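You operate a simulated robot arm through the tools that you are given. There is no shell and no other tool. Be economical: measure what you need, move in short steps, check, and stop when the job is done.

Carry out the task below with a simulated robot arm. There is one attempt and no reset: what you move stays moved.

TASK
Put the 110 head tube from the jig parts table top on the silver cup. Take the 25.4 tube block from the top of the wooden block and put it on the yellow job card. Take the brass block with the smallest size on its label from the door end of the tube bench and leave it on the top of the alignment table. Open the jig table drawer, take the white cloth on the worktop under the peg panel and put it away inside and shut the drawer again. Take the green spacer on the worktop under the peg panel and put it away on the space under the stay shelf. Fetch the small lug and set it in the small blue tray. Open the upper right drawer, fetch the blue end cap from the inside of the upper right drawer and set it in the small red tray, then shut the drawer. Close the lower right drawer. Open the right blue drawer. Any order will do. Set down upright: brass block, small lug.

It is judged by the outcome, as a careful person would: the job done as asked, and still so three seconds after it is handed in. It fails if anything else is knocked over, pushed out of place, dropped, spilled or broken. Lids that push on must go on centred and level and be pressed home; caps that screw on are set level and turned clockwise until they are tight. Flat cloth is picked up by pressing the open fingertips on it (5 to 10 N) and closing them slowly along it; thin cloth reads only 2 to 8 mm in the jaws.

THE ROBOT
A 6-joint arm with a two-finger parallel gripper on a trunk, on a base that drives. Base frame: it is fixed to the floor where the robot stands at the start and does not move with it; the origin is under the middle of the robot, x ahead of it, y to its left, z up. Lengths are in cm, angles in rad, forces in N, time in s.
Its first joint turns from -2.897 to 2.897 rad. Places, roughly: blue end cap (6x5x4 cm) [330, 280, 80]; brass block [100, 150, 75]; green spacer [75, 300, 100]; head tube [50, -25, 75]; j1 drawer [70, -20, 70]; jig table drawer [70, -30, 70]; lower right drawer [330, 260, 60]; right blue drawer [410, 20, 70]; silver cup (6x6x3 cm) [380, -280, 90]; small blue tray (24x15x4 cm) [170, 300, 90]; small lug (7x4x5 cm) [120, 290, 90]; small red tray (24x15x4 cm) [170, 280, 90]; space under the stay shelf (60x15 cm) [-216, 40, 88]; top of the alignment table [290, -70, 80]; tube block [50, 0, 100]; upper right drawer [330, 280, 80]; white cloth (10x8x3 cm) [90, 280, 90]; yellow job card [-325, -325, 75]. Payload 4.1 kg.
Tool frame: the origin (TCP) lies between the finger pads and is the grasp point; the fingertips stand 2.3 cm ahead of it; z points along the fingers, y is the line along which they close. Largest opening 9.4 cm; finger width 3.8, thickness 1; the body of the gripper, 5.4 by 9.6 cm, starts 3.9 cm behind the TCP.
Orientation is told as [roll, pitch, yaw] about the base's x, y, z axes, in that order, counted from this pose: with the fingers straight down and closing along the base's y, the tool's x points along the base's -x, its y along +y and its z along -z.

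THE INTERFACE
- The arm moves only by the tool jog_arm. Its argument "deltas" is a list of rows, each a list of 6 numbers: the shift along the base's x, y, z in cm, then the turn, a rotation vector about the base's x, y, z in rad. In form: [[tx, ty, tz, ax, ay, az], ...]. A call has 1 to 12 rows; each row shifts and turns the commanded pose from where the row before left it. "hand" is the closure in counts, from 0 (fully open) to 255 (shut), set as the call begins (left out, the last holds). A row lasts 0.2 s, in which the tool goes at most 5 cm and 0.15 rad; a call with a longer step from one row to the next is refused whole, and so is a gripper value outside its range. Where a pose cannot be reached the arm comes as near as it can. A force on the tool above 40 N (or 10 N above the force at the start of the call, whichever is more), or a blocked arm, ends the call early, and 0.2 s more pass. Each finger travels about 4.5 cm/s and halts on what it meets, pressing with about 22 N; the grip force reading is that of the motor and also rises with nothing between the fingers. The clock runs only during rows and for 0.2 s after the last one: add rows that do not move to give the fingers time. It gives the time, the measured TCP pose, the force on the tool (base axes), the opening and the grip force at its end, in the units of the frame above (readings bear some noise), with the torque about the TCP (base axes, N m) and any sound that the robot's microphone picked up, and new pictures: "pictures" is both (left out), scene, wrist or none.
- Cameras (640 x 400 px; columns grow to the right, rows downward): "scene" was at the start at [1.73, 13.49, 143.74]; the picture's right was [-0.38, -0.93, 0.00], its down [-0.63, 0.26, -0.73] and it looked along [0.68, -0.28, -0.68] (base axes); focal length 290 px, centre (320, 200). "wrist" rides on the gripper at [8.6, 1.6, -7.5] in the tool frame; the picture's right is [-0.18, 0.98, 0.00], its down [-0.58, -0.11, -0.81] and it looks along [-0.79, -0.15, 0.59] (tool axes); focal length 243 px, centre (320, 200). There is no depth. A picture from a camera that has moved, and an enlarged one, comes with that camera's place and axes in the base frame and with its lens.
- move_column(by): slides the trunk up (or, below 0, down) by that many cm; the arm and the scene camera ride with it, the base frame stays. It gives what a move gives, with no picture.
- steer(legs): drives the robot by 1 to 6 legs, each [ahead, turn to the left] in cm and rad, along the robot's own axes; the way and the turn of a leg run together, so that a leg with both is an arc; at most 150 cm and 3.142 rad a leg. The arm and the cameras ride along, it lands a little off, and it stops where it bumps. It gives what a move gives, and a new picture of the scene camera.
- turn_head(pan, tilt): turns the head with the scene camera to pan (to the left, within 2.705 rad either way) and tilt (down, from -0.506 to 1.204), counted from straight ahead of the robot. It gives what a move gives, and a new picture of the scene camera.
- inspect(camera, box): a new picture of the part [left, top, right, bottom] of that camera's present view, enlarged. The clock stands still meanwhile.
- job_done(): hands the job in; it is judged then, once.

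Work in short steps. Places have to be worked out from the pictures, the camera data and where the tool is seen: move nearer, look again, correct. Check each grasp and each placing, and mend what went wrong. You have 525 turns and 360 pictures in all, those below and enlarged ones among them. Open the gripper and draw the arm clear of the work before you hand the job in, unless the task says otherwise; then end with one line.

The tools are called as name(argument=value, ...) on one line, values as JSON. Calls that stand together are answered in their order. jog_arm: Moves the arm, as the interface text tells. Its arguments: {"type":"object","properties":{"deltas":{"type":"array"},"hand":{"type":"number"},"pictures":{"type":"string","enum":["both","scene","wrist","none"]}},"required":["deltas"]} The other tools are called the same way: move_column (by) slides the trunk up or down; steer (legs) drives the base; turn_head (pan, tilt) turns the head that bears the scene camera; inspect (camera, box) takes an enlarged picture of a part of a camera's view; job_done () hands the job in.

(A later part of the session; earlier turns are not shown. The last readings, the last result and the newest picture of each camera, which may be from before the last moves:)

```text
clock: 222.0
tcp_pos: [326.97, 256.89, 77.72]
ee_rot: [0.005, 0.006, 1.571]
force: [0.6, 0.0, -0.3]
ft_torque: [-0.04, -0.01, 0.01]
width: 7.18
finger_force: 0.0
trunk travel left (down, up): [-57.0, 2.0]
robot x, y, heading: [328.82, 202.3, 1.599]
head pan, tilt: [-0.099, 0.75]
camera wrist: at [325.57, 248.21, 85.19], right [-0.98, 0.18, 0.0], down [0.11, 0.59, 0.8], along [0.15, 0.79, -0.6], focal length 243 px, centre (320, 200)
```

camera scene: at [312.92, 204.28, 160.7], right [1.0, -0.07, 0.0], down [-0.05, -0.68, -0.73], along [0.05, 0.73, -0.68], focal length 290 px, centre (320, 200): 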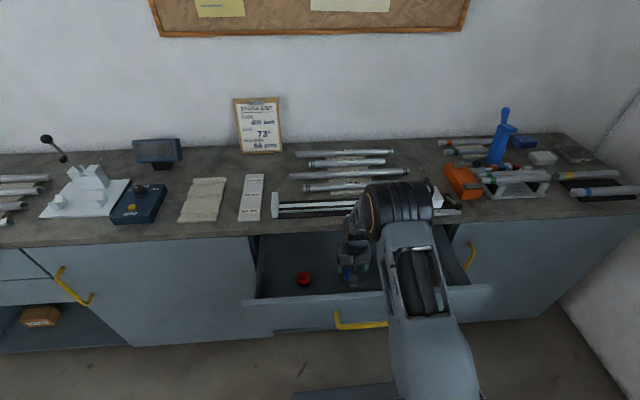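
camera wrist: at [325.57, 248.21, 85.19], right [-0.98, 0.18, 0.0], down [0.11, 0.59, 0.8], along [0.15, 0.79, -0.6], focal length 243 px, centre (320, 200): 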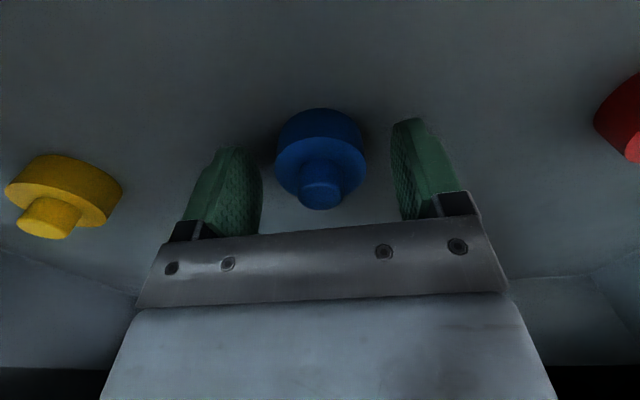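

jog_arm(deltas=[[0, -0.2, -0.4, 0, 0, 0], [0, 0, -0.4, 0, 0, 0], [0, 0, -0.3, 0, 0, 0], [0, 0, 0, 0, 0, 0]], pictures="none")

jog_arm(deltas=[[0, 0, 0, 0, 0, 0], [0, 0, 0, 0, 0, 0], [0, 0, 0, 0, 0, 0], [0, 0, 0, 0, 0, 0]], hand=255, pictures="wrist")

```text
clock: 223.0
tcp_pos: [327.06, 256.84, 76.94]
ee_rot: [0.006, 0.001, 1.57]
force: [-0.1, 0.5, 28.3]
ft_torque: [-0.13, -1.23, -0.16]
width: 7.19
finger_force: 0.0
trunk travel left (down, up): [-57.0, 2.0]
robot x, y, heading: [328.64, 202.65, 1.599]
head pan, tilt: [-0.099, 0.75]
```

```text
clock: 223.5
tcp_pos: [327.57, 257.16, 76.94]
ee_rot: [0.003, -0.005, 1.569]
force: [12.1, -0.2, 19.3]
ft_torque: [-0.38, -0.85, 0.21]
width: 5.09
finger_force: 19.5
trunk travel left (down, up): [-57.0, 2.0]
robot x, y, heading: [329.03, 202.48, 1.59]
head pan, tilt: [-0.099, 0.75]
stopped in row 2: the force on the tool passed its limit (the readings are from after the stop); the commanded pose is now the measured one
camera wrist: at [326.05, 248.31, 84.33], right [-0.98, 0.19, 0.0], down [0.11, 0.58, 0.81], along [0.15, 0.79, -0.59], focal length 243 px, centre (320, 200)
```

wrist: 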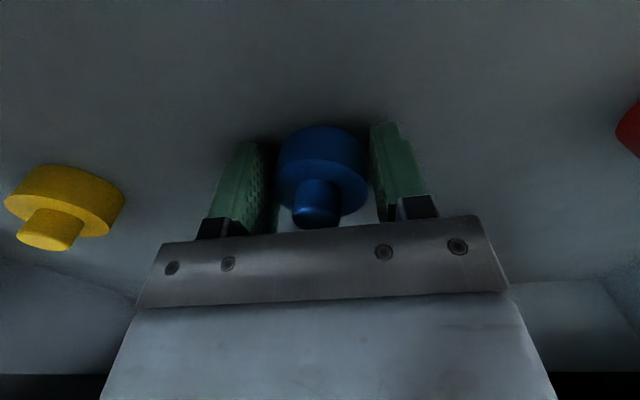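

Fingers touched the drawer floor; I lift 0.5 and close.

jog_arm(deltas=[[0, 0, 0.5, 0, 0, 0], [0, 0, 0, 0, 0, 0], [0, 0, 0, 0, 0, 0], [0, 0, 0, 0, 0, 0]], hand=255, pictures="wrist")

```text
clock: 224.5
tcp_pos: [327.42, 257.11, 77.21]
ee_rot: [0.004, 0.002, 1.569]
force: [-0.7, 0.5, -0.5]
ft_torque: [-0.02, 0.01, 0.02]
width: 5.0
finger_force: 22.0
trunk travel left (down, up): [-57.0, 2.0]
robot x, y, heading: [329.14, 202.29, 1.597]
head pan, tilt: [-0.099, 0.75]
camera wrist: at [325.85, 248.3, 84.72], right [-0.98, 0.19, 0.0], down [0.11, 0.58, 0.81], along [0.15, 0.79, -0.59], focal length 243 px, centre (320, 200)
```

wrist: 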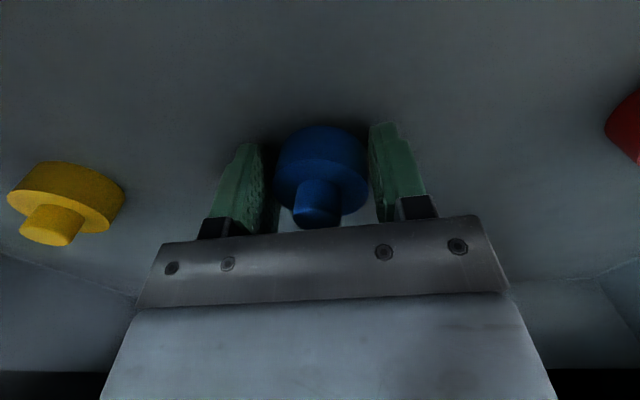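

Gripped (5.0 cm). Lift out, fold and drive to the trays.

jog_arm(deltas=[[0, 0, 3, 0, 0, 0], [0, 0, 4, 0, 0, 0], [0, 0, 5, 0, 0, 0], [0, 0, 5, 0, 0, 0], [0, 0, 5, 0, 0, 0], [0, 0, 5, 0, 0, 0], [0, 0, 4, 0, 0, 0], [0, -4, 0, 0, 0, 0], [0, -4, 0, 0, 0, 0], [0, -4, 0, 0, 0, 0], [0, -4, 0, 0, 0, 0]], pictures="wrist")

steer(legs=[[-8, 0], [0, 1.545], [145, 0], [16, 0], [0, -1.571]])

```text
clock: 226.9
tcp_pos: [327.48, 240.78, 108.22]
ee_rot: [0.005, 0.003, 1.57]
force: [0.8, 0.5, -0.3]
ft_torque: [0.0, -0.02, 0.04]
width: 4.98
finger_force: 22.2
trunk travel left (down, up): [-57.0, 2.0]
robot x, y, heading: [328.55, 202.73, 1.592]
head pan, tilt: [-0.099, 0.75]
camera wrist: at [325.86, 232.0, 115.58], right [-0.98, 0.19, 0.0], down [0.11, 0.58, 0.81], along [0.15, 0.79, -0.59], focal length 243 px, centre (320, 200)
```

wrist: 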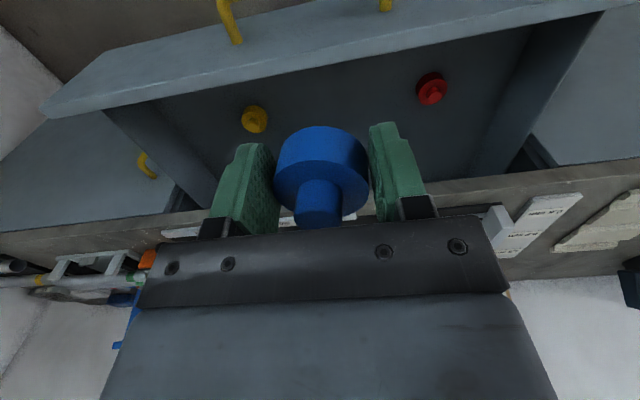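

```text
clock: 243.4
tcp_pos: [168.02, 231.53, 108.1]
ee_rot: [0.002, 0.002, 1.535]
force: [-0.6, -0.7, -0.4]
ft_torque: [0.0, 0.01, 0.01]
width: 4.9
finger_force: 21.2
trunk travel left (down, up): [-57.0, 2.0]
robot x, y, heading: [167.99, 193.21, 1.56]
head pan, tilt: [-0.099, 0.75]
camera scene: at [152.3, 195.62, 160.7], right [0.99, -0.11, 0.0], down [-0.07, -0.68, -0.73], along [0.08, 0.73, -0.68], focal length 290 px, centre (320, 200)
```

scene: 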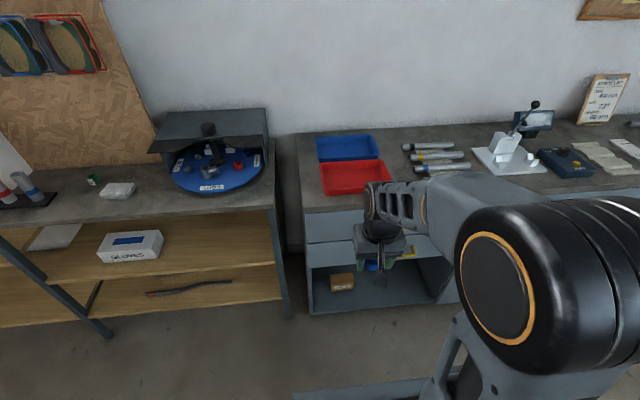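

Red and blue trays, the turntable with lugs, the cloth and the spacer are all visible. I drive closer to the red tray at about (174, 285).

steer(legs=[[35, 0]])

jog_arm(deltas=[[1, 4, 0, 0, 0, 0], [1, 4, 0, 0, 0, 0], [1, 4, 0, 0, 0, 0], [1, 3, 0, 0, 0, 0], [1, 0, 0, 0, 0, 0]])

```text
clock: 245.7
tcp_pos: [168.27, 267.15, 108.06]
ee_rot: [0.004, 0.001, 1.536]
force: [0.2, 0.5, -0.5]
ft_torque: [-0.02, 0.05, 0.0]
width: 4.94
finger_force: 22.2
trunk travel left (down, up): [-57.0, 2.0]
robot x, y, heading: [168.69, 229.05, 1.564]
head pan, tilt: [-0.099, 0.75]
camera scene: at [152.59, 231.21, 160.7], right [0.99, -0.11, 0.0], down [-0.07, -0.68, -0.73], along [0.08, 0.73, -0.68], focal length 290 px, centre (320, 200)
```

scene: 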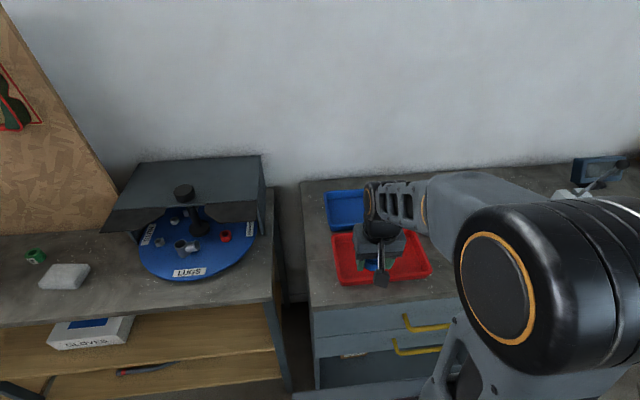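

```text
clock: 246.9
tcp_pos: [173.15, 282.39, 108.17]
ee_rot: [0.003, 0.002, 1.536]
force: [-0.5, 0.7, -0.3]
ft_torque: [0.0, 0.02, 0.0]
width: 4.94
finger_force: 22.5
trunk travel left (down, up): [-57.0, 2.0]
robot x, y, heading: [168.43, 228.78, 1.563]
head pan, tilt: [-0.099, 0.75]
camera scene: at [152.61, 231.15, 160.71], right [0.99, -0.11, 0.0], down [-0.07, -0.68, -0.73], along [0.08, 0.73, -0.68], focal length 290 px, centre (320, 200)
camera wrist: at [171.48, 273.59, 115.65], right [-0.98, 0.22, 0.0], down [0.13, 0.58, 0.81], along [0.17, 0.79, -0.59], focal length 243 px, centre (320, 200)
```

scene: 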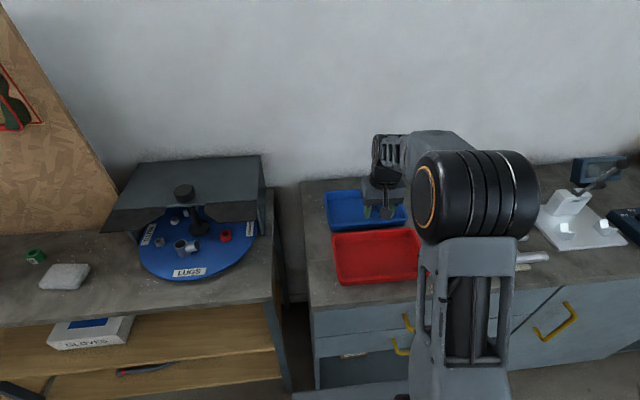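
wrist: 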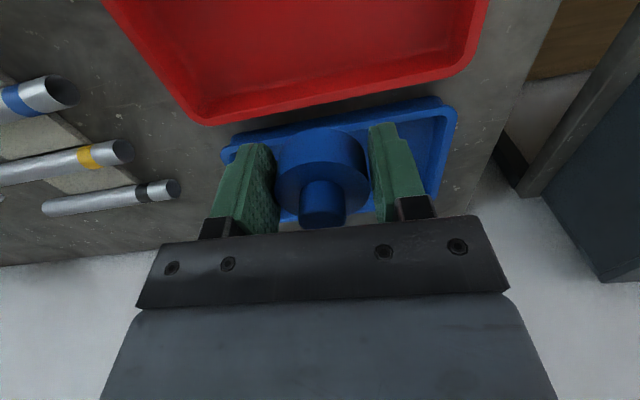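

Red tray centre ≈ (176, 284). I shift and descend until contact.

jog_arm(deltas=[[2.8, 1.5, 0, 0, 0, 0], [0, 0, -4, 0, 0, 0], [0, 0, -4, 0, 0, 0], [0, 0, -4, 0, 0, 0], [0, 0, -2, 0, 0, 0]], pictures="wrist")

```text
clock: 247.9
tcp_pos: [176.19, 284.12, 97.91]
ee_rot: [0.003, -0.011, 1.537]
force: [-0.9, -1.9, 8.0]
ft_torque: [0.05, -0.21, 0.02]
width: 4.92
finger_force: 22.2
trunk travel left (down, up): [-57.0, 2.0]
robot x, y, heading: [168.53, 228.51, 1.562]
head pan, tilt: [-0.099, 0.75]
stopped in row 4: the force on the tool passed its limit (the readings are from after the stop); the commanded pose is now the measured one
camera wrist: at [174.32, 275.29, 105.13], right [-0.98, 0.22, 0.0], down [0.13, 0.57, 0.81], along [0.17, 0.79, -0.58], focal length 243 px, centre (320, 200)
```

wrist: 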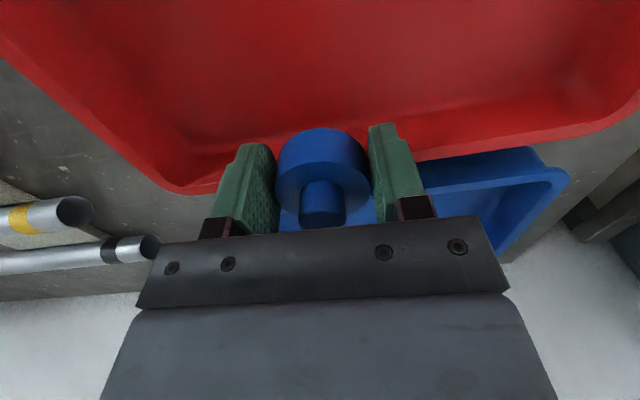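

Contact at z 97.9 means the tray floor is near z≈95, so the tray centre is nearer: about (174, 280). I lift slightly, shift back and descend again.

jog_arm(deltas=[[0, 0, 2, 0, 0, 0], [-1, -2, 0, 0, 0, 0], [-1, -2, 0, 0, 0, 0], [0, 0, 0, 0, 0, 0]], pictures="both")

```text
clock: 248.9
tcp_pos: [174.16, 280.04, 99.61]
ee_rot: [0.005, -0.01, 1.537]
force: [-0.3, 0.8, -0.5]
ft_torque: [0.02, 0.0, 0.01]
width: 4.91
finger_force: 21.5
trunk travel left (down, up): [-57.0, 2.0]
robot x, y, heading: [168.52, 228.79, 1.561]
head pan, tilt: [-0.099, 0.75]
camera scene: at [152.59, 231.16, 160.7], right [0.99, -0.11, 0.0], down [-0.07, -0.68, -0.73], along [0.08, 0.73, -0.68], focal length 290 px, centre (320, 200)
camera wrist: at [172.32, 271.31, 106.86], right [-0.98, 0.22, 0.0], down [0.13, 0.57, 0.81], along [0.17, 0.79, -0.58], focal length 243 px, centre (320, 200)
```

scene: 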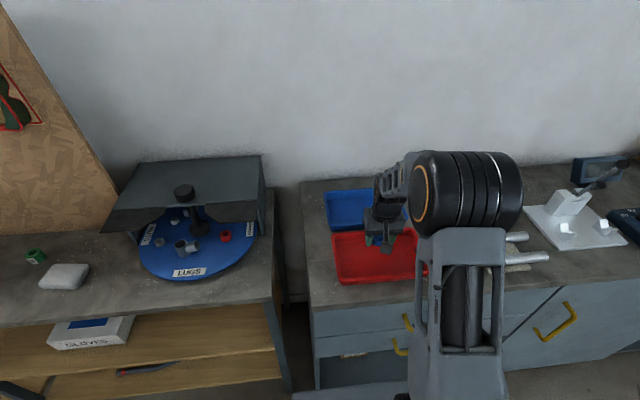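
wrist: 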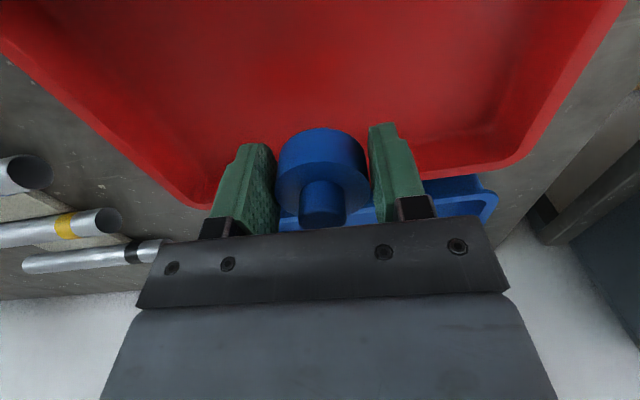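

jog_arm(deltas=[[0, 0, -0.7, 0, 0, 0], [0, 0, -0.7, 0, 0, 0], [0, 0, -0.7, 0, 0, 0], [0, 0, -0.7, 0, 0, 0], [0, 0, -0.7, 0, 0, 0], [0, 0, -0.7, 0, 0, 0]], pictures="none")

```text
clock: 250.3
tcp_pos: [174.15, 280.09, 95.45]
ee_rot: [0.004, -0.009, 1.535]
force: [-0.5, 0.2, 0.5]
ft_torque: [0.01, 0.02, 0.02]
width: 4.91
finger_force: 22.0
trunk travel left (down, up): [-57.0, 2.0]
robot x, y, heading: [168.22, 228.6, 1.569]
head pan, tilt: [-0.099, 0.75]
```

No contact yet, so earlier touch was the rim. Continue down.

jog_arm(deltas=[[0, 0, -0.6, 0, 0, 0], [0, 0, -0.6, 0, 0, 0], [0, 0, -0.6, 0, 0, 0], [0, 0, -0.6, 0, 0, 0], [0, 0, -0.6, 0, 0, 0]], pictures="both")

```text
clock: 251.0
tcp_pos: [174.19, 280.32, 94.78]
ee_rot: [0.001, -0.021, 1.535]
force: [-0.4, -3.2, 22.1]
ft_torque: [-0.45, -0.12, -0.03]
width: 4.93
finger_force: 21.5
trunk travel left (down, up): [-57.0, 2.0]
robot x, y, heading: [168.6, 228.85, 1.563]
head pan, tilt: [-0.099, 0.75]
stopped in row 3: the force on the tool passed its limit (the readings are from after the stop); the commanded pose is now the measured one
camera scene: at [152.55, 230.92, 160.74], right [0.99, -0.11, 0.0], down [-0.07, -0.68, -0.73], along [0.08, 0.73, -0.68], focal length 290 px, centre (320, 200)
camera wrist: at [172.34, 271.43, 101.98], right [-0.98, 0.22, 0.01], down [0.13, 0.56, 0.82], along [0.17, 0.8, -0.57], focal length 243 px, centre (320, 200)
```

scene: 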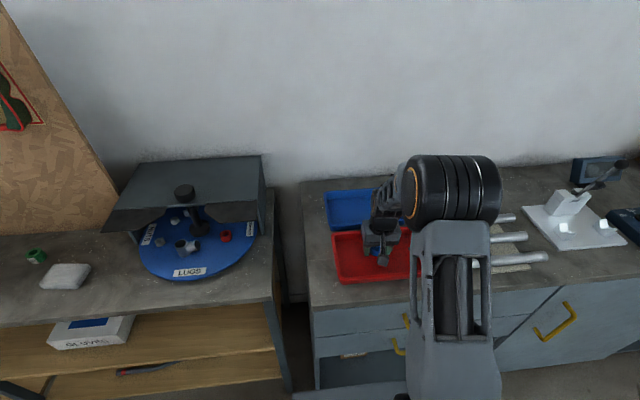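
wrist: 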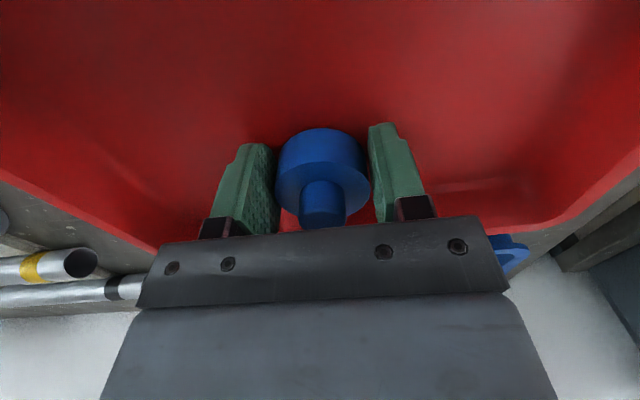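

The cap rests on the tray floor. I open and lift out.

jog_arm(deltas=[[0, 0, 0.15, 0, 0, 0], [0, 0, 0, 0, 0, 0], [0, 0, 0, 0, 0, 0]], hand=75, pictures="none")

jog_arm(deltas=[[0, 0, 3, 0, 0, 0], [0, 0, 5, 0, 0, 0], [0, 0, 5, 0, 0, 0], [0, 0, 5, 0, 0, 0], [0, -4, 0, 0, 0, 0], [0, -4, 0, 0, 0, 0], [0, -4, 0, 0, 0, 0]])

```text
clock: 251.8
tcp_pos: [174.02, 280.26, 94.77]
ee_rot: [0.003, -0.019, 1.539]
force: [-6.4, 5.3, 22.0]
ft_torque: [-0.28, -0.13, -0.04]
width: 6.29
finger_force: 0.0
trunk travel left (down, up): [-57.0, 2.0]
robot x, y, heading: [168.09, 228.63, 1.566]
head pan, tilt: [-0.099, 0.75]
```

```text
clock: 253.4
tcp_pos: [174.28, 268.35, 112.72]
ee_rot: [0.0, -0.017, 1.535]
force: [0.1, 0.6, 0.8]
ft_torque: [0.0, 0.0, 0.01]
width: 6.64
finger_force: 0.1
trunk travel left (down, up): [-57.0, 2.0]
robot x, y, heading: [168.24, 228.93, 1.562]
head pan, tilt: [-0.099, 0.75]
camera scene: at [152.57, 231.09, 160.7], right [0.99, -0.11, 0.0], down [-0.07, -0.68, -0.73], along [0.08, 0.73, -0.68], focal length 290 px, centre (320, 200)
camera wrist: at [172.44, 259.44, 119.97], right [-0.98, 0.22, 0.01], down [0.13, 0.56, 0.82], along [0.17, 0.8, -0.58], focal length 243 px, centre (320, 200)
```

scene: 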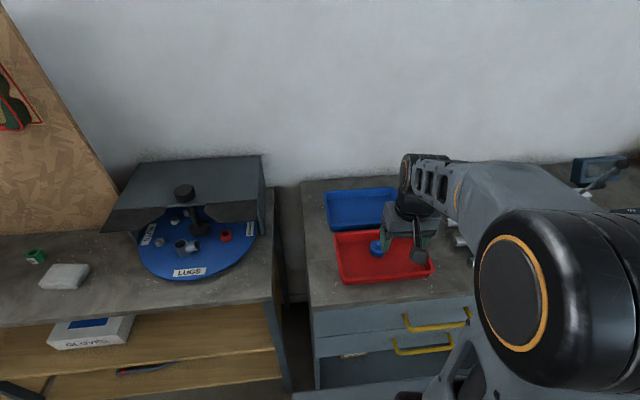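
wrist: 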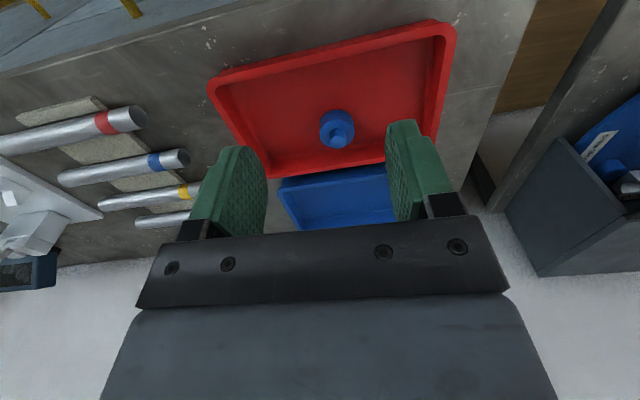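

Cap is in the red tray. Now I look at the lug turntable.

inspect(camera="scene", box=[100, 140, 280, 290])

inspect(camera="scene", box=[0, 220, 140, 310])

```text
2.67 times, centred on (190, 215) of scene
camera zoom: at [152.57, 231.09, 160.7], right [0.99, -0.11, 0.0], down [-0.07, -0.68, -0.73], along [0.08, 0.73, -0.68], focal length 774 px, centre (667, 160)
```

zoom: 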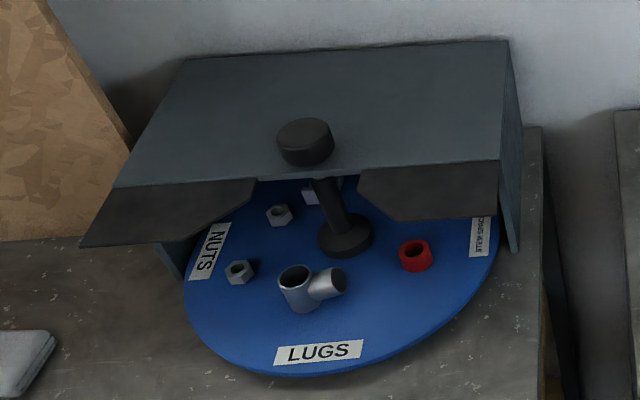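

```text
4.44 times, centred on (70, 265) of scene
camera zoom: at [152.57, 231.09, 160.7], right [0.99, -0.11, 0.0], down [-0.07, -0.68, -0.73], along [0.08, 0.73, -0.68], focal length 1291 px, centre (1431, -89)
```

zoom: 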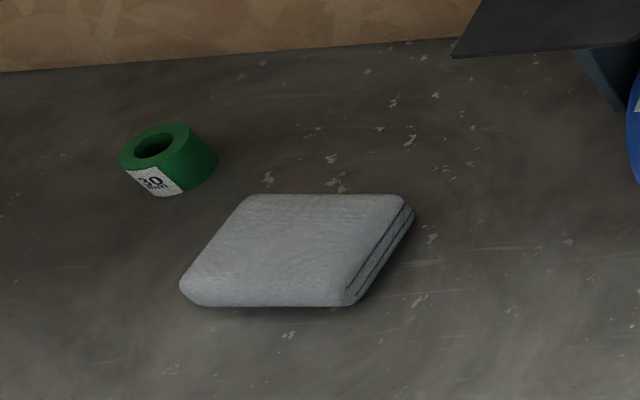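

The lug sits at the front of the turntable near (119, 287). I shift the robot left to x≈122.

steer(legs=[[-25, 0], [0, 1.571], [46, 0], [0, -1.571], [23, 0]])

turn_head(pan=0.0, tilt=0.85)

inspect(camera="wrist", box=[0, 0, 640, 400])

```text
clock: 266.5
tcp_pos: [128.31, 266.12, 112.58]
ee_rot: [0.003, -0.016, 1.546]
force: [-0.1, 0.7, -0.3]
ft_torque: [-0.01, -0.02, -0.02]
width: 6.64
finger_force: 0.0
trunk travel left (down, up): [-57.0, 2.0]
robot x, y, heading: [122.61, 226.19, 1.571]
head pan, tilt: [-0.099, 0.75]
camera scene: at [106.99, 228.69, 160.7], right [1.0, -0.1, 0.0], down [-0.07, -0.68, -0.73], along [0.07, 0.73, -0.68], focal length 290 px, centre (320, 200)
```

scene: 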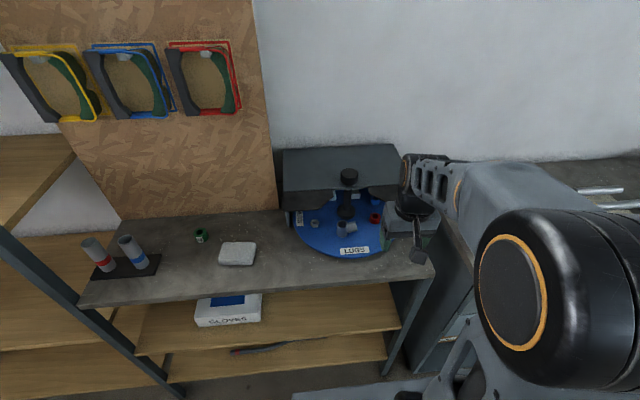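

```text
clock: 267.2
tcp_pos: [128.33, 265.89, 112.54]
ee_rot: [0.002, -0.016, 1.545]
force: [-0.8, -0.3, -0.9]
ft_torque: [0.01, -0.02, -0.02]
width: 6.66
finger_force: 0.1
trunk travel left (down, up): [-57.0, 2.0]
robot x, y, heading: [122.91, 226.17, 1.565]
head pan, tilt: [0.0, 0.85]
camera scene: at [106.17, 228.19, 159.91], right [1.0, 0.0, 0.0], down [0.0, -0.75, -0.66], along [0.0, 0.66, -0.75], focal length 290 px, centre (320, 200)
```

scene: 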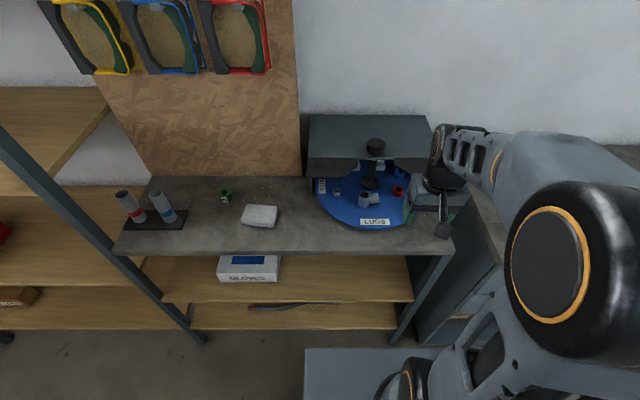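

```text
1.00 times, centred on (320, 200) of wrist
camera zoom: at [126.6, 257.18, 119.94], right [-0.98, 0.21, 0.01], down [0.12, 0.57, 0.82], along [0.17, 0.8, -0.58], focal length 243 px, centre (320, 200)
```

zoom: 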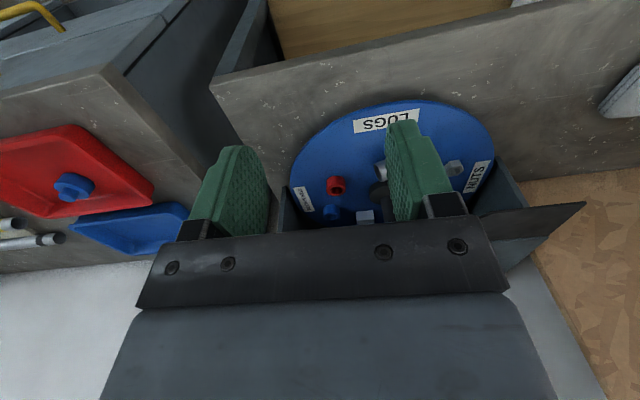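

jog_arm(deltas=[[-3, 2, 0, 0, 0, 0], [-3, 2, 0, 0, 0, 0], [-2.5, 2, 0, 0, 0, 0], [0, 2, 0, 0, 0, 0]], hand=0)

inspect(camera="wrist", box=[200, 0, 440, 150])

```text
clock: 268.2
tcp_pos: [119.8, 274.06, 112.6]
ee_rot: [0.002, -0.016, 1.544]
force: [0.2, -0.3, -0.8]
ft_torque: [0.02, -0.01, 0.01]
width: 9.42
finger_force: 0.0
trunk travel left (down, up): [-57.0, 2.0]
robot x, y, heading: [122.56, 226.47, 1.568]
head pan, tilt: [0.0, 0.85]
camera scene: at [106.17, 228.23, 159.9], right [1.0, 0.0, 0.0], down [0.0, -0.75, -0.66], along [0.0, 0.66, -0.75], focal length 290 px, centre (320, 200)
camera wrist: at [118.07, 265.28, 120.01], right [-0.98, 0.21, 0.0], down [0.12, 0.57, 0.81], along [0.17, 0.8, -0.58], focal length 243 px, centre (320, 200)
```

scene: 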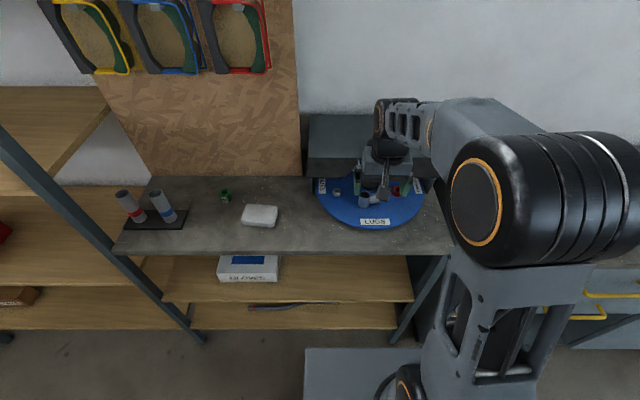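
wrist: 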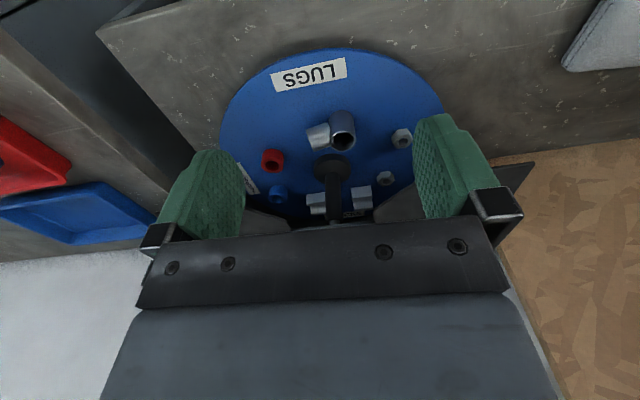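

```text
2.67 times, centred on (320, 75) of wrist
camera zoom: at [118.07, 265.28, 120.01], right [-0.98, 0.21, 0.0], down [0.12, 0.57, 0.81], along [0.17, 0.8, -0.58], focal length 647 px, centre (320, 533)
```

zoom: 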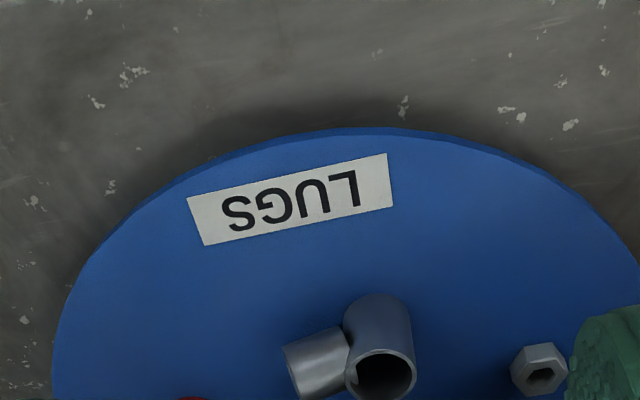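

One lug, upright, branch toward +x, cylinder near (119.5, 287). I turn the gripper to close along y and hover.

jog_arm(deltas=[[0, 1, 0, 0, 0, 0.143], [0, 1, 0, 0, 0, 0.143], [0, 1, 0, 0, 0, 0.143], [0, 1, 0, 0, 0, 0.143], [0, 1, 0, 0, 0, 0.143], [0, 1, 0, 0, 0, 0.143], [0, 1, 0, 0, 0, 0.143], [0, 1, 0, 0, 0, 0.143], [0, 1, 0, 0, 0, 0.143], [0, 1, 0, 0, 0, 0.143], [0, 1.5, 0, 0, 0, 0.143]], hand=110)

```text
clock: 270.6
tcp_pos: [119.85, 285.48, 112.66]
ee_rot: [0.002, -0.016, 3.12]
force: [-0.4, -0.3, -1.2]
ft_torque: [-0.02, 0.02, 0.03]
width: 5.32
finger_force: 0.0
trunk travel left (down, up): [-57.0, 2.0]
robot x, y, heading: [122.64, 226.62, 1.576]
head pan, tilt: [0.0, 0.85]
camera scene: at [106.17, 228.21, 159.9], right [1.0, 0.0, 0.0], down [0.0, -0.75, -0.66], along [0.0, 0.66, -0.75], focal length 290 px, centre (320, 200)
camera wrist: at [128.62, 283.62, 119.95], right [-0.21, -0.98, 0.01], down [-0.57, 0.12, 0.82], along [-0.8, 0.16, -0.58], focal length 243 px, centre (320, 200)
```

scene: 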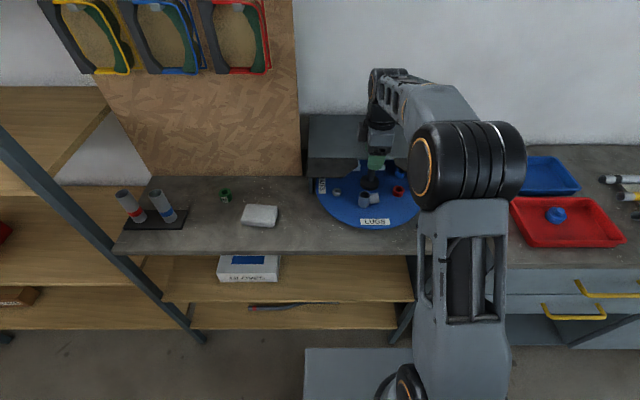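
wrist: 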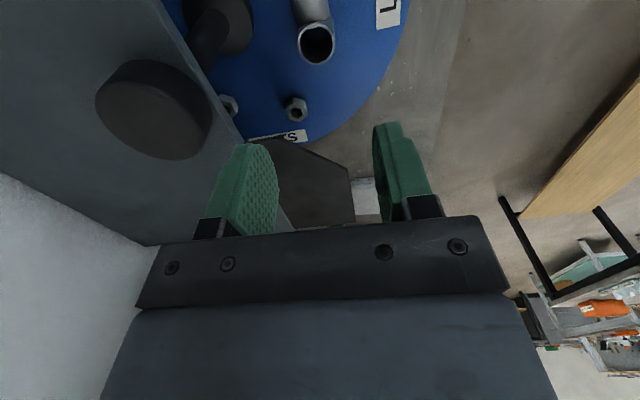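

Directly above the lug (top z≈97). I descend in steps.

jog_arm(deltas=[[-0.2, 0, -4, 0, 0, 0], [0, 0, -4, 0, 0, 0], [0, 0, -3, 0, 0, 0], [0, 0, 0, 0, 0, 0]])

```text
clock: 271.6
tcp_pos: [119.48, 285.45, 101.4]
ee_rot: [0.001, -0.016, 3.117]
force: [0.1, 0.2, -0.9]
ft_torque: [-0.02, 0.03, 0.03]
width: 5.33
finger_force: 0.0
trunk travel left (down, up): [-57.0, 2.0]
robot x, y, heading: [122.95, 226.45, 1.571]
head pan, tilt: [0.0, 0.85]
camera scene: at [106.16, 228.19, 159.9], right [1.0, 0.0, 0.0], down [0.0, -0.75, -0.66], along [0.0, 0.66, -0.75], focal length 290 px, centre (320, 200)
camera wrist: at [128.3, 283.59, 108.76], right [-0.21, -0.98, 0.01], down [-0.57, 0.12, 0.82], along [-0.8, 0.17, -0.58], focal length 243 px, centre (320, 200)
```

scene: 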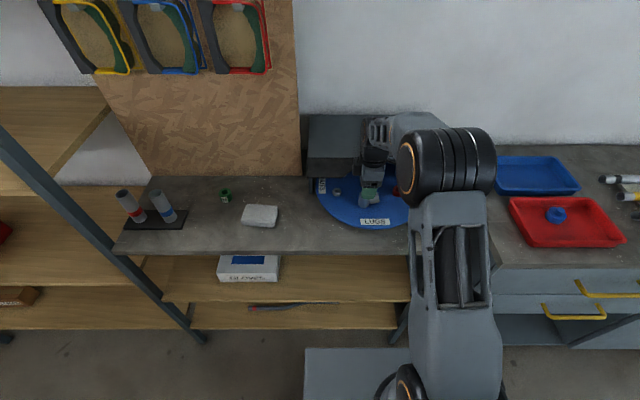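
wrist: 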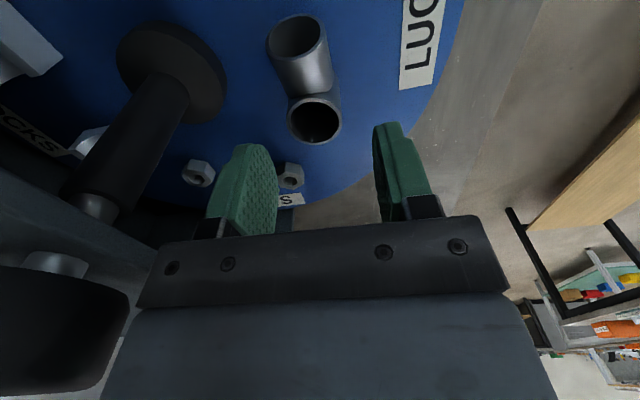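

jog_arm(deltas=[[0, 0.2, -3, 0, 0, 0], [0, 0, -2.2, 0, 0, 0], [0, 0, -0.8, 0, 0, 0], [0, 0, 0, 0, 0, 0]], pictures="wrist")

```text
clock: 272.6
tcp_pos: [119.55, 285.64, 95.69]
ee_rot: [0.001, -0.016, 3.116]
force: [-0.1, -0.1, 0.2]
ft_torque: [-0.01, 0.0, -0.01]
width: 5.35
finger_force: 0.2
trunk travel left (down, up): [-57.0, 2.0]
robot x, y, heading: [122.59, 226.54, 1.566]
head pan, tilt: [0.0, 0.85]
camera wrist: at [128.45, 283.78, 102.92], right [-0.21, -0.98, 0.01], down [-0.57, 0.12, 0.82], along [-0.8, 0.17, -0.58], focal length 243 px, centre (320, 200)
```

wrist: 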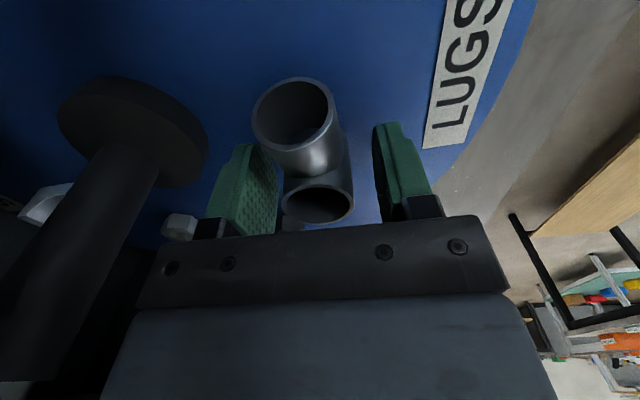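

jog_arm(deltas=[[0, 0, -0.6, 0, 0, 0], [0, 0, 0, 0, 0, 0]], pictures="none")

jog_arm(deltas=[[0, 0, 0, 0, 0, 0], [0, 0, 0, 0, 0, 0], [0, 0, 0, 0, 0, 0], [0, 0, 0, 0, 0, 0]], hand=255, pictures="wrist")

```text
clock: 273.2
tcp_pos: [119.6, 285.68, 94.96]
ee_rot: [0.001, -0.016, 3.117]
force: [-0.1, -0.5, -0.8]
ft_torque: [0.01, -0.01, 0.02]
width: 5.38
finger_force: 0.1
trunk travel left (down, up): [-57.0, 2.0]
robot x, y, heading: [122.43, 226.07, 1.574]
head pan, tilt: [0.0, 0.85]
```

```text
clock: 274.2
tcp_pos: [119.55, 285.71, 94.99]
ee_rot: [0.002, -0.014, 3.116]
force: [0.9, -0.2, -0.6]
ft_torque: [-0.03, 0.04, 0.01]
width: 3.3
finger_force: 21.7
trunk travel left (down, up): [-57.0, 2.0]
robot x, y, heading: [123.01, 226.32, 1.57]
head pan, tilt: [0.0, 0.85]
camera wrist: at [128.42, 283.71, 102.33], right [-0.21, -0.98, 0.01], down [-0.57, 0.12, 0.82], along [-0.8, 0.17, -0.58], focal length 243 px, centre (320, 200)
```

wrist: 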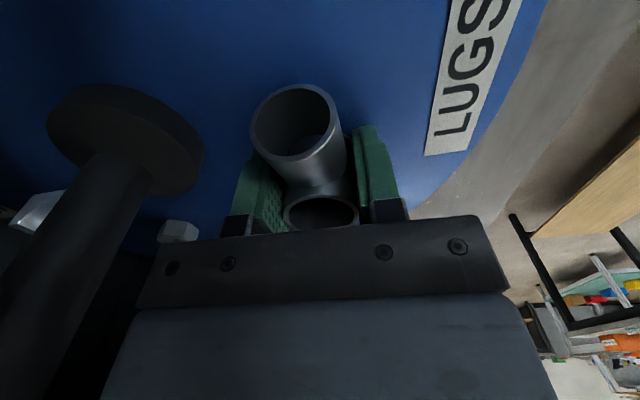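

Lug held (3.3 cm). Lift, fold, and drive to the blue tray.

jog_arm(deltas=[[0, 0, 3, 0, 0, 0], [0, 0, 5, 0, 0, 0], [0, 0, 5, 0, 0, 0], [0, 0, 5, 0, 0, 0], [0, -4, 0, 0, 0, 0], [0, -4, 0, 0, 0, 0], [0, -4, 0, 0, 0, 0], [0, -4, 0, 0, 0, 0], [0, -3, 0, 0, 0, 0]], pictures="none")

steer(legs=[[-23, 0], [0, -1.571], [49, 0], [0, 1.571], [29, 0]])

```text
clock: 276.2
tcp_pos: [119.61, 266.73, 113.11]
ee_rot: [0.002, -0.016, 3.116]
force: [-0.3, -0.4, -1.4]
ft_torque: [0.03, 0.0, 0.02]
width: 3.28
finger_force: 22.0
trunk travel left (down, up): [-57.0, 2.0]
robot x, y, heading: [122.86, 226.59, 1.57]
head pan, tilt: [0.0, 0.85]
```

```text
clock: 289.7
tcp_pos: [165.58, 273.26, 112.99]
ee_rot: [0.005, -0.015, -3.127]
force: [-0.1, 0.6, -0.9]
ft_torque: [0.0, 0.02, 0.03]
width: 3.28
finger_force: 22.1
trunk travel left (down, up): [-57.0, 2.0]
robot x, y, heading: [170.48, 232.97, 1.612]
head pan, tilt: [0.0, 0.85]
camera scene: at [153.56, 234.18, 159.9], right [1.0, 0.04, 0.0], down [0.03, -0.75, -0.66], along [-0.03, 0.66, -0.75], focal length 290 px, centre (320, 200)
```

scene: 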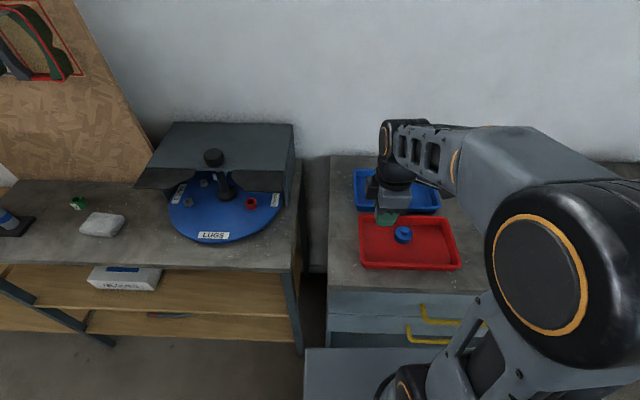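

Blue tray centre ≈ (175.7, 299). I move over it at height.

jog_arm(deltas=[[1.5, 4, 0, 0, 0, 0], [1.5, 4, 0, 0, 0, 0], [1.5, 4, 0, 0, 0, 0], [1.5, 4, 0, 0, 0, 0], [1.5, 4, 0, 0, 0, 0], [0.5, 4, 0, 0, 0, 0], [0, 0, -4, 0, 0, 0], [0, 0, 0, 0, 0, 0]])

```text
clock: 291.5
tcp_pos: [173.59, 297.31, 109.07]
ee_rot: [0.002, -0.017, -3.127]
force: [0.1, 0.5, -1.1]
ft_torque: [0.04, 0.01, 0.01]
width: 3.27
finger_force: 22.5
trunk travel left (down, up): [-57.0, 2.0]
robot x, y, heading: [169.96, 233.23, 1.612]
head pan, tilt: [0.0, 0.85]
camera scene: at [153.57, 234.1, 159.9], right [1.0, 0.04, 0.0], down [0.03, -0.75, -0.66], along [-0.03, 0.66, -0.75], focal length 290 px, centre (320, 200)
camera wrist: at [182.45, 295.71, 116.44], right [-0.17, -0.99, 0.01], down [-0.57, 0.1, 0.82], along [-0.8, 0.14, -0.58], focal length 243 px, centre (320, 200)
```

scene: 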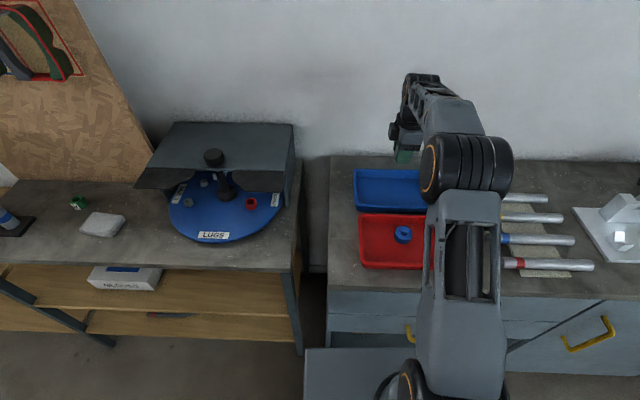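
wrist: 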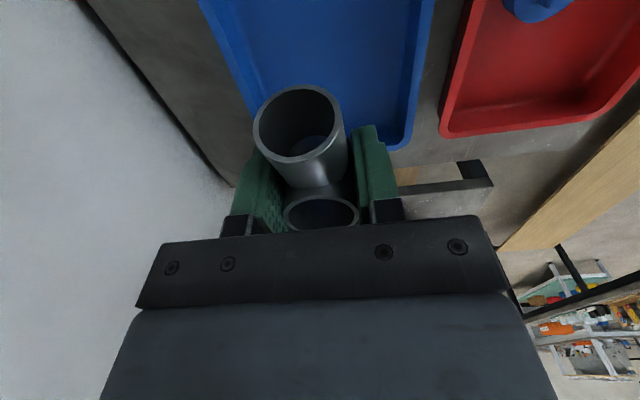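

Aligned with the tray. Descend, slowing near the floor.

jog_arm(deltas=[[0, 0, -4, 0, 0, 0], [0, 0, -4, 0, 0, 0], [0, 0, -2, 0, 0, 0], [0, 0, -1, 0, 0, 0], [0, 0, 0, 0, 0, 0]], pictures="none")

jog_arm(deltas=[[0, 0, -0.5, 0, 0, 0], [0, 0, -0.5, 0, 0, 0], [0, 0, -0.5, 0, 0, 0], [0, 0, -0.4, 0, 0, 0], [0, 0, -0.4, 0, 0, 0], [0, 0, -0.4, 0, 0, 0]], pictures="both")

```text
clock: 292.7
tcp_pos: [173.37, 297.16, 98.14]
ee_rot: [0.003, -0.016, -3.127]
force: [0.6, 1.2, 0.0]
ft_torque: [0.02, 0.0, -0.01]
width: 3.29
finger_force: 21.8
trunk travel left (down, up): [-57.0, 2.0]
robot x, y, heading: [170.05, 232.72, 1.608]
head pan, tilt: [0.0, 0.85]
```

```text
clock: 294.1
tcp_pos: [173.5, 297.19, 95.42]
ee_rot: [0.001, -0.015, -3.127]
force: [0.6, 0.7, -1.7]
ft_torque: [0.0, 0.01, 0.04]
width: 3.3
finger_force: 21.9
trunk travel left (down, up): [-57.0, 2.0]
robot x, y, heading: [170.16, 233.15, 1.611]
head pan, tilt: [0.0, 0.85]
camera scene: at [153.57, 234.13, 159.9], right [1.0, 0.04, 0.0], down [0.03, -0.75, -0.66], along [-0.03, 0.66, -0.75], focal length 290 px, centre (320, 200)
camera wrist: at [182.33, 295.7, 102.68], right [-0.17, -0.99, 0.0], down [-0.57, 0.1, 0.82], along [-0.8, 0.14, -0.58], focal length 243 px, centre (320, 200)
```

scene: 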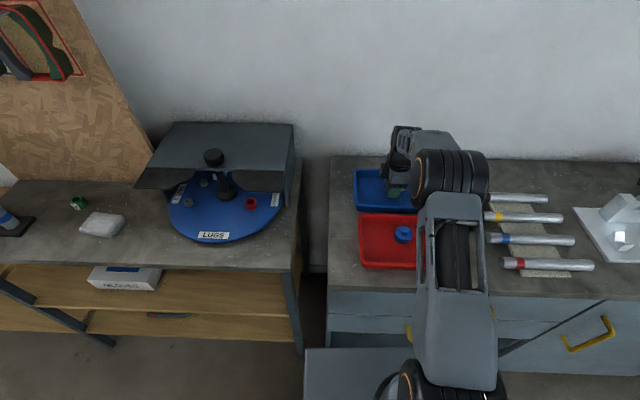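
wrist: 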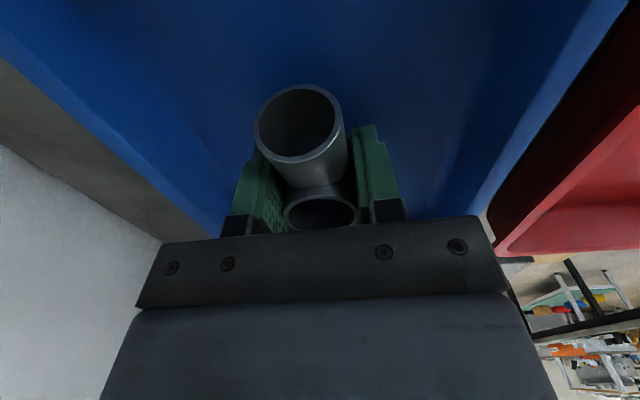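

jog_arm(deltas=[[0, 0, -0.3, 0, 0, 0], [0, 0, -0.3, 0, 0, 0], [0, 0, -0.3, 0, 0, 0], [0, 0, -0.3, 0, 0, 0], [0, 0, -0.3, 0, 0, 0], [0, 0, -0.3, 0, 0, 0]], pictures="none")

```text
clock: 295.3
tcp_pos: [173.58, 297.53, 94.73]
ee_rot: [-0.013, -0.016, -3.127]
force: [-0.5, 0.3, 16.2]
ft_torque: [-0.33, -0.18, -0.1]
width: 3.28
finger_force: 21.4
trunk travel left (down, up): [-57.0, 2.0]
robot x, y, heading: [170.3, 232.96, 1.606]
head pan, tilt: [0.0, 0.85]
stopped in row 5: the force on the tool passed its limit (the readings are from after the stop); the commanded pose is now the measured one
```

Contact with the tray floor. Release gently and lift.

jog_arm(deltas=[[0, 0, 0, 0, 0, 0], [0, 0, 0, 0, 0, 0], [0, 0, 0, 0, 0, 0]], hand=110, pictures="wrist")

jog_arm(deltas=[[0, 0, 2, 0, 0, 0], [0, 0, 3, 0, 0, 0], [0, 0, 5, 0, 0, 0], [0, 0, 5, 0, 0, 0], [0, -4, 0, 0, 0, 0], [0, -4, 0, 0, 0, 0], [0, -4, 0, 0, 0, 0], [0, -4, 0, 0, 0, 0], [0, -4, 0, 0, 0, 0], [0, -3, 0, 0, 0, 0]], pictures="scene")

inspect(camera="scene", box=[330, 140, 490, 280])

```text
clock: 296.1
tcp_pos: [173.44, 297.63, 94.68]
ee_rot: [-0.011, -0.013, -3.126]
force: [0.1, 9.2, 29.8]
ft_torque: [-0.62, -0.59, 0.2]
width: 4.91
finger_force: 0.0
trunk travel left (down, up): [-57.0, 2.0]
robot x, y, heading: [170.24, 233.04, 1.612]
head pan, tilt: [0.0, 0.85]
camera wrist: at [182.34, 295.86, 102.01], right [-0.17, -0.99, -0.01], down [-0.57, 0.09, 0.82], along [-0.8, 0.14, -0.58], focal length 243 px, centre (320, 200)
```

wrist: 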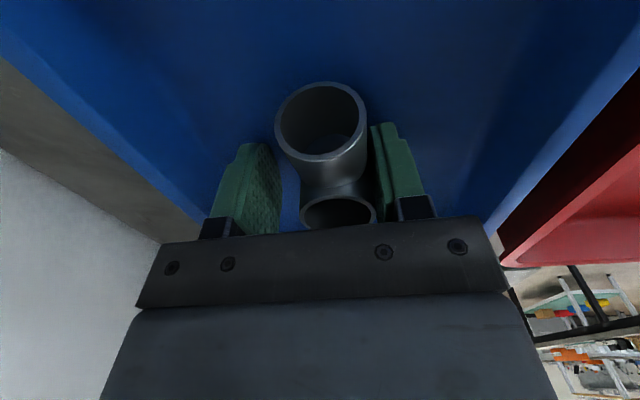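

```text
clock: 298.3
tcp_pos: [173.41, 274.46, 109.36]
ee_rot: [-0.006, -0.016, -3.127]
force: [-0.1, 0.6, -0.4]
ft_torque: [0.01, 0.02, 0.0]
width: 5.36
finger_force: 0.0
trunk travel left (down, up): [-57.0, 2.0]
robot x, y, heading: [169.96, 232.96, 1.612]
head pan, tilt: [0.0, 0.85]
camera scene: at [153.56, 234.05, 159.9], right [1.0, 0.04, 0.0], down [0.03, -0.75, -0.66], along [-0.03, 0.66, -0.75], focal length 290 px, centre (320, 200)
```

scene: 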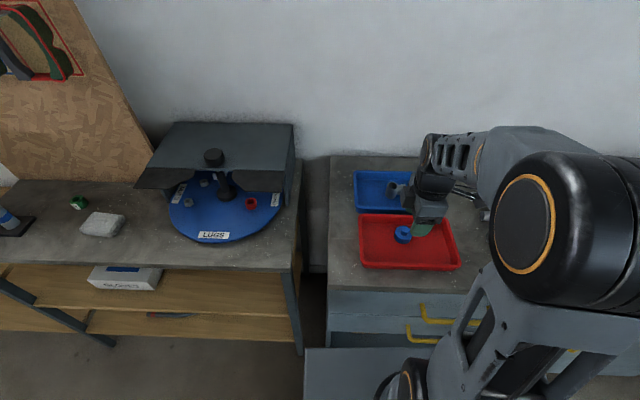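

```text
2.86 times, centred on (410, 210) of scene
camera zoom: at [153.56, 234.05, 159.9], right [1.0, 0.04, 0.0], down [0.03, -0.75, -0.66], along [-0.03, 0.66, -0.75], focal length 830 px, centre (63, 171)
```

zoom: 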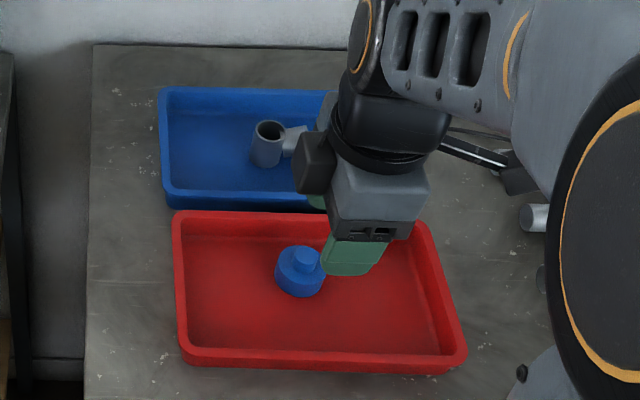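

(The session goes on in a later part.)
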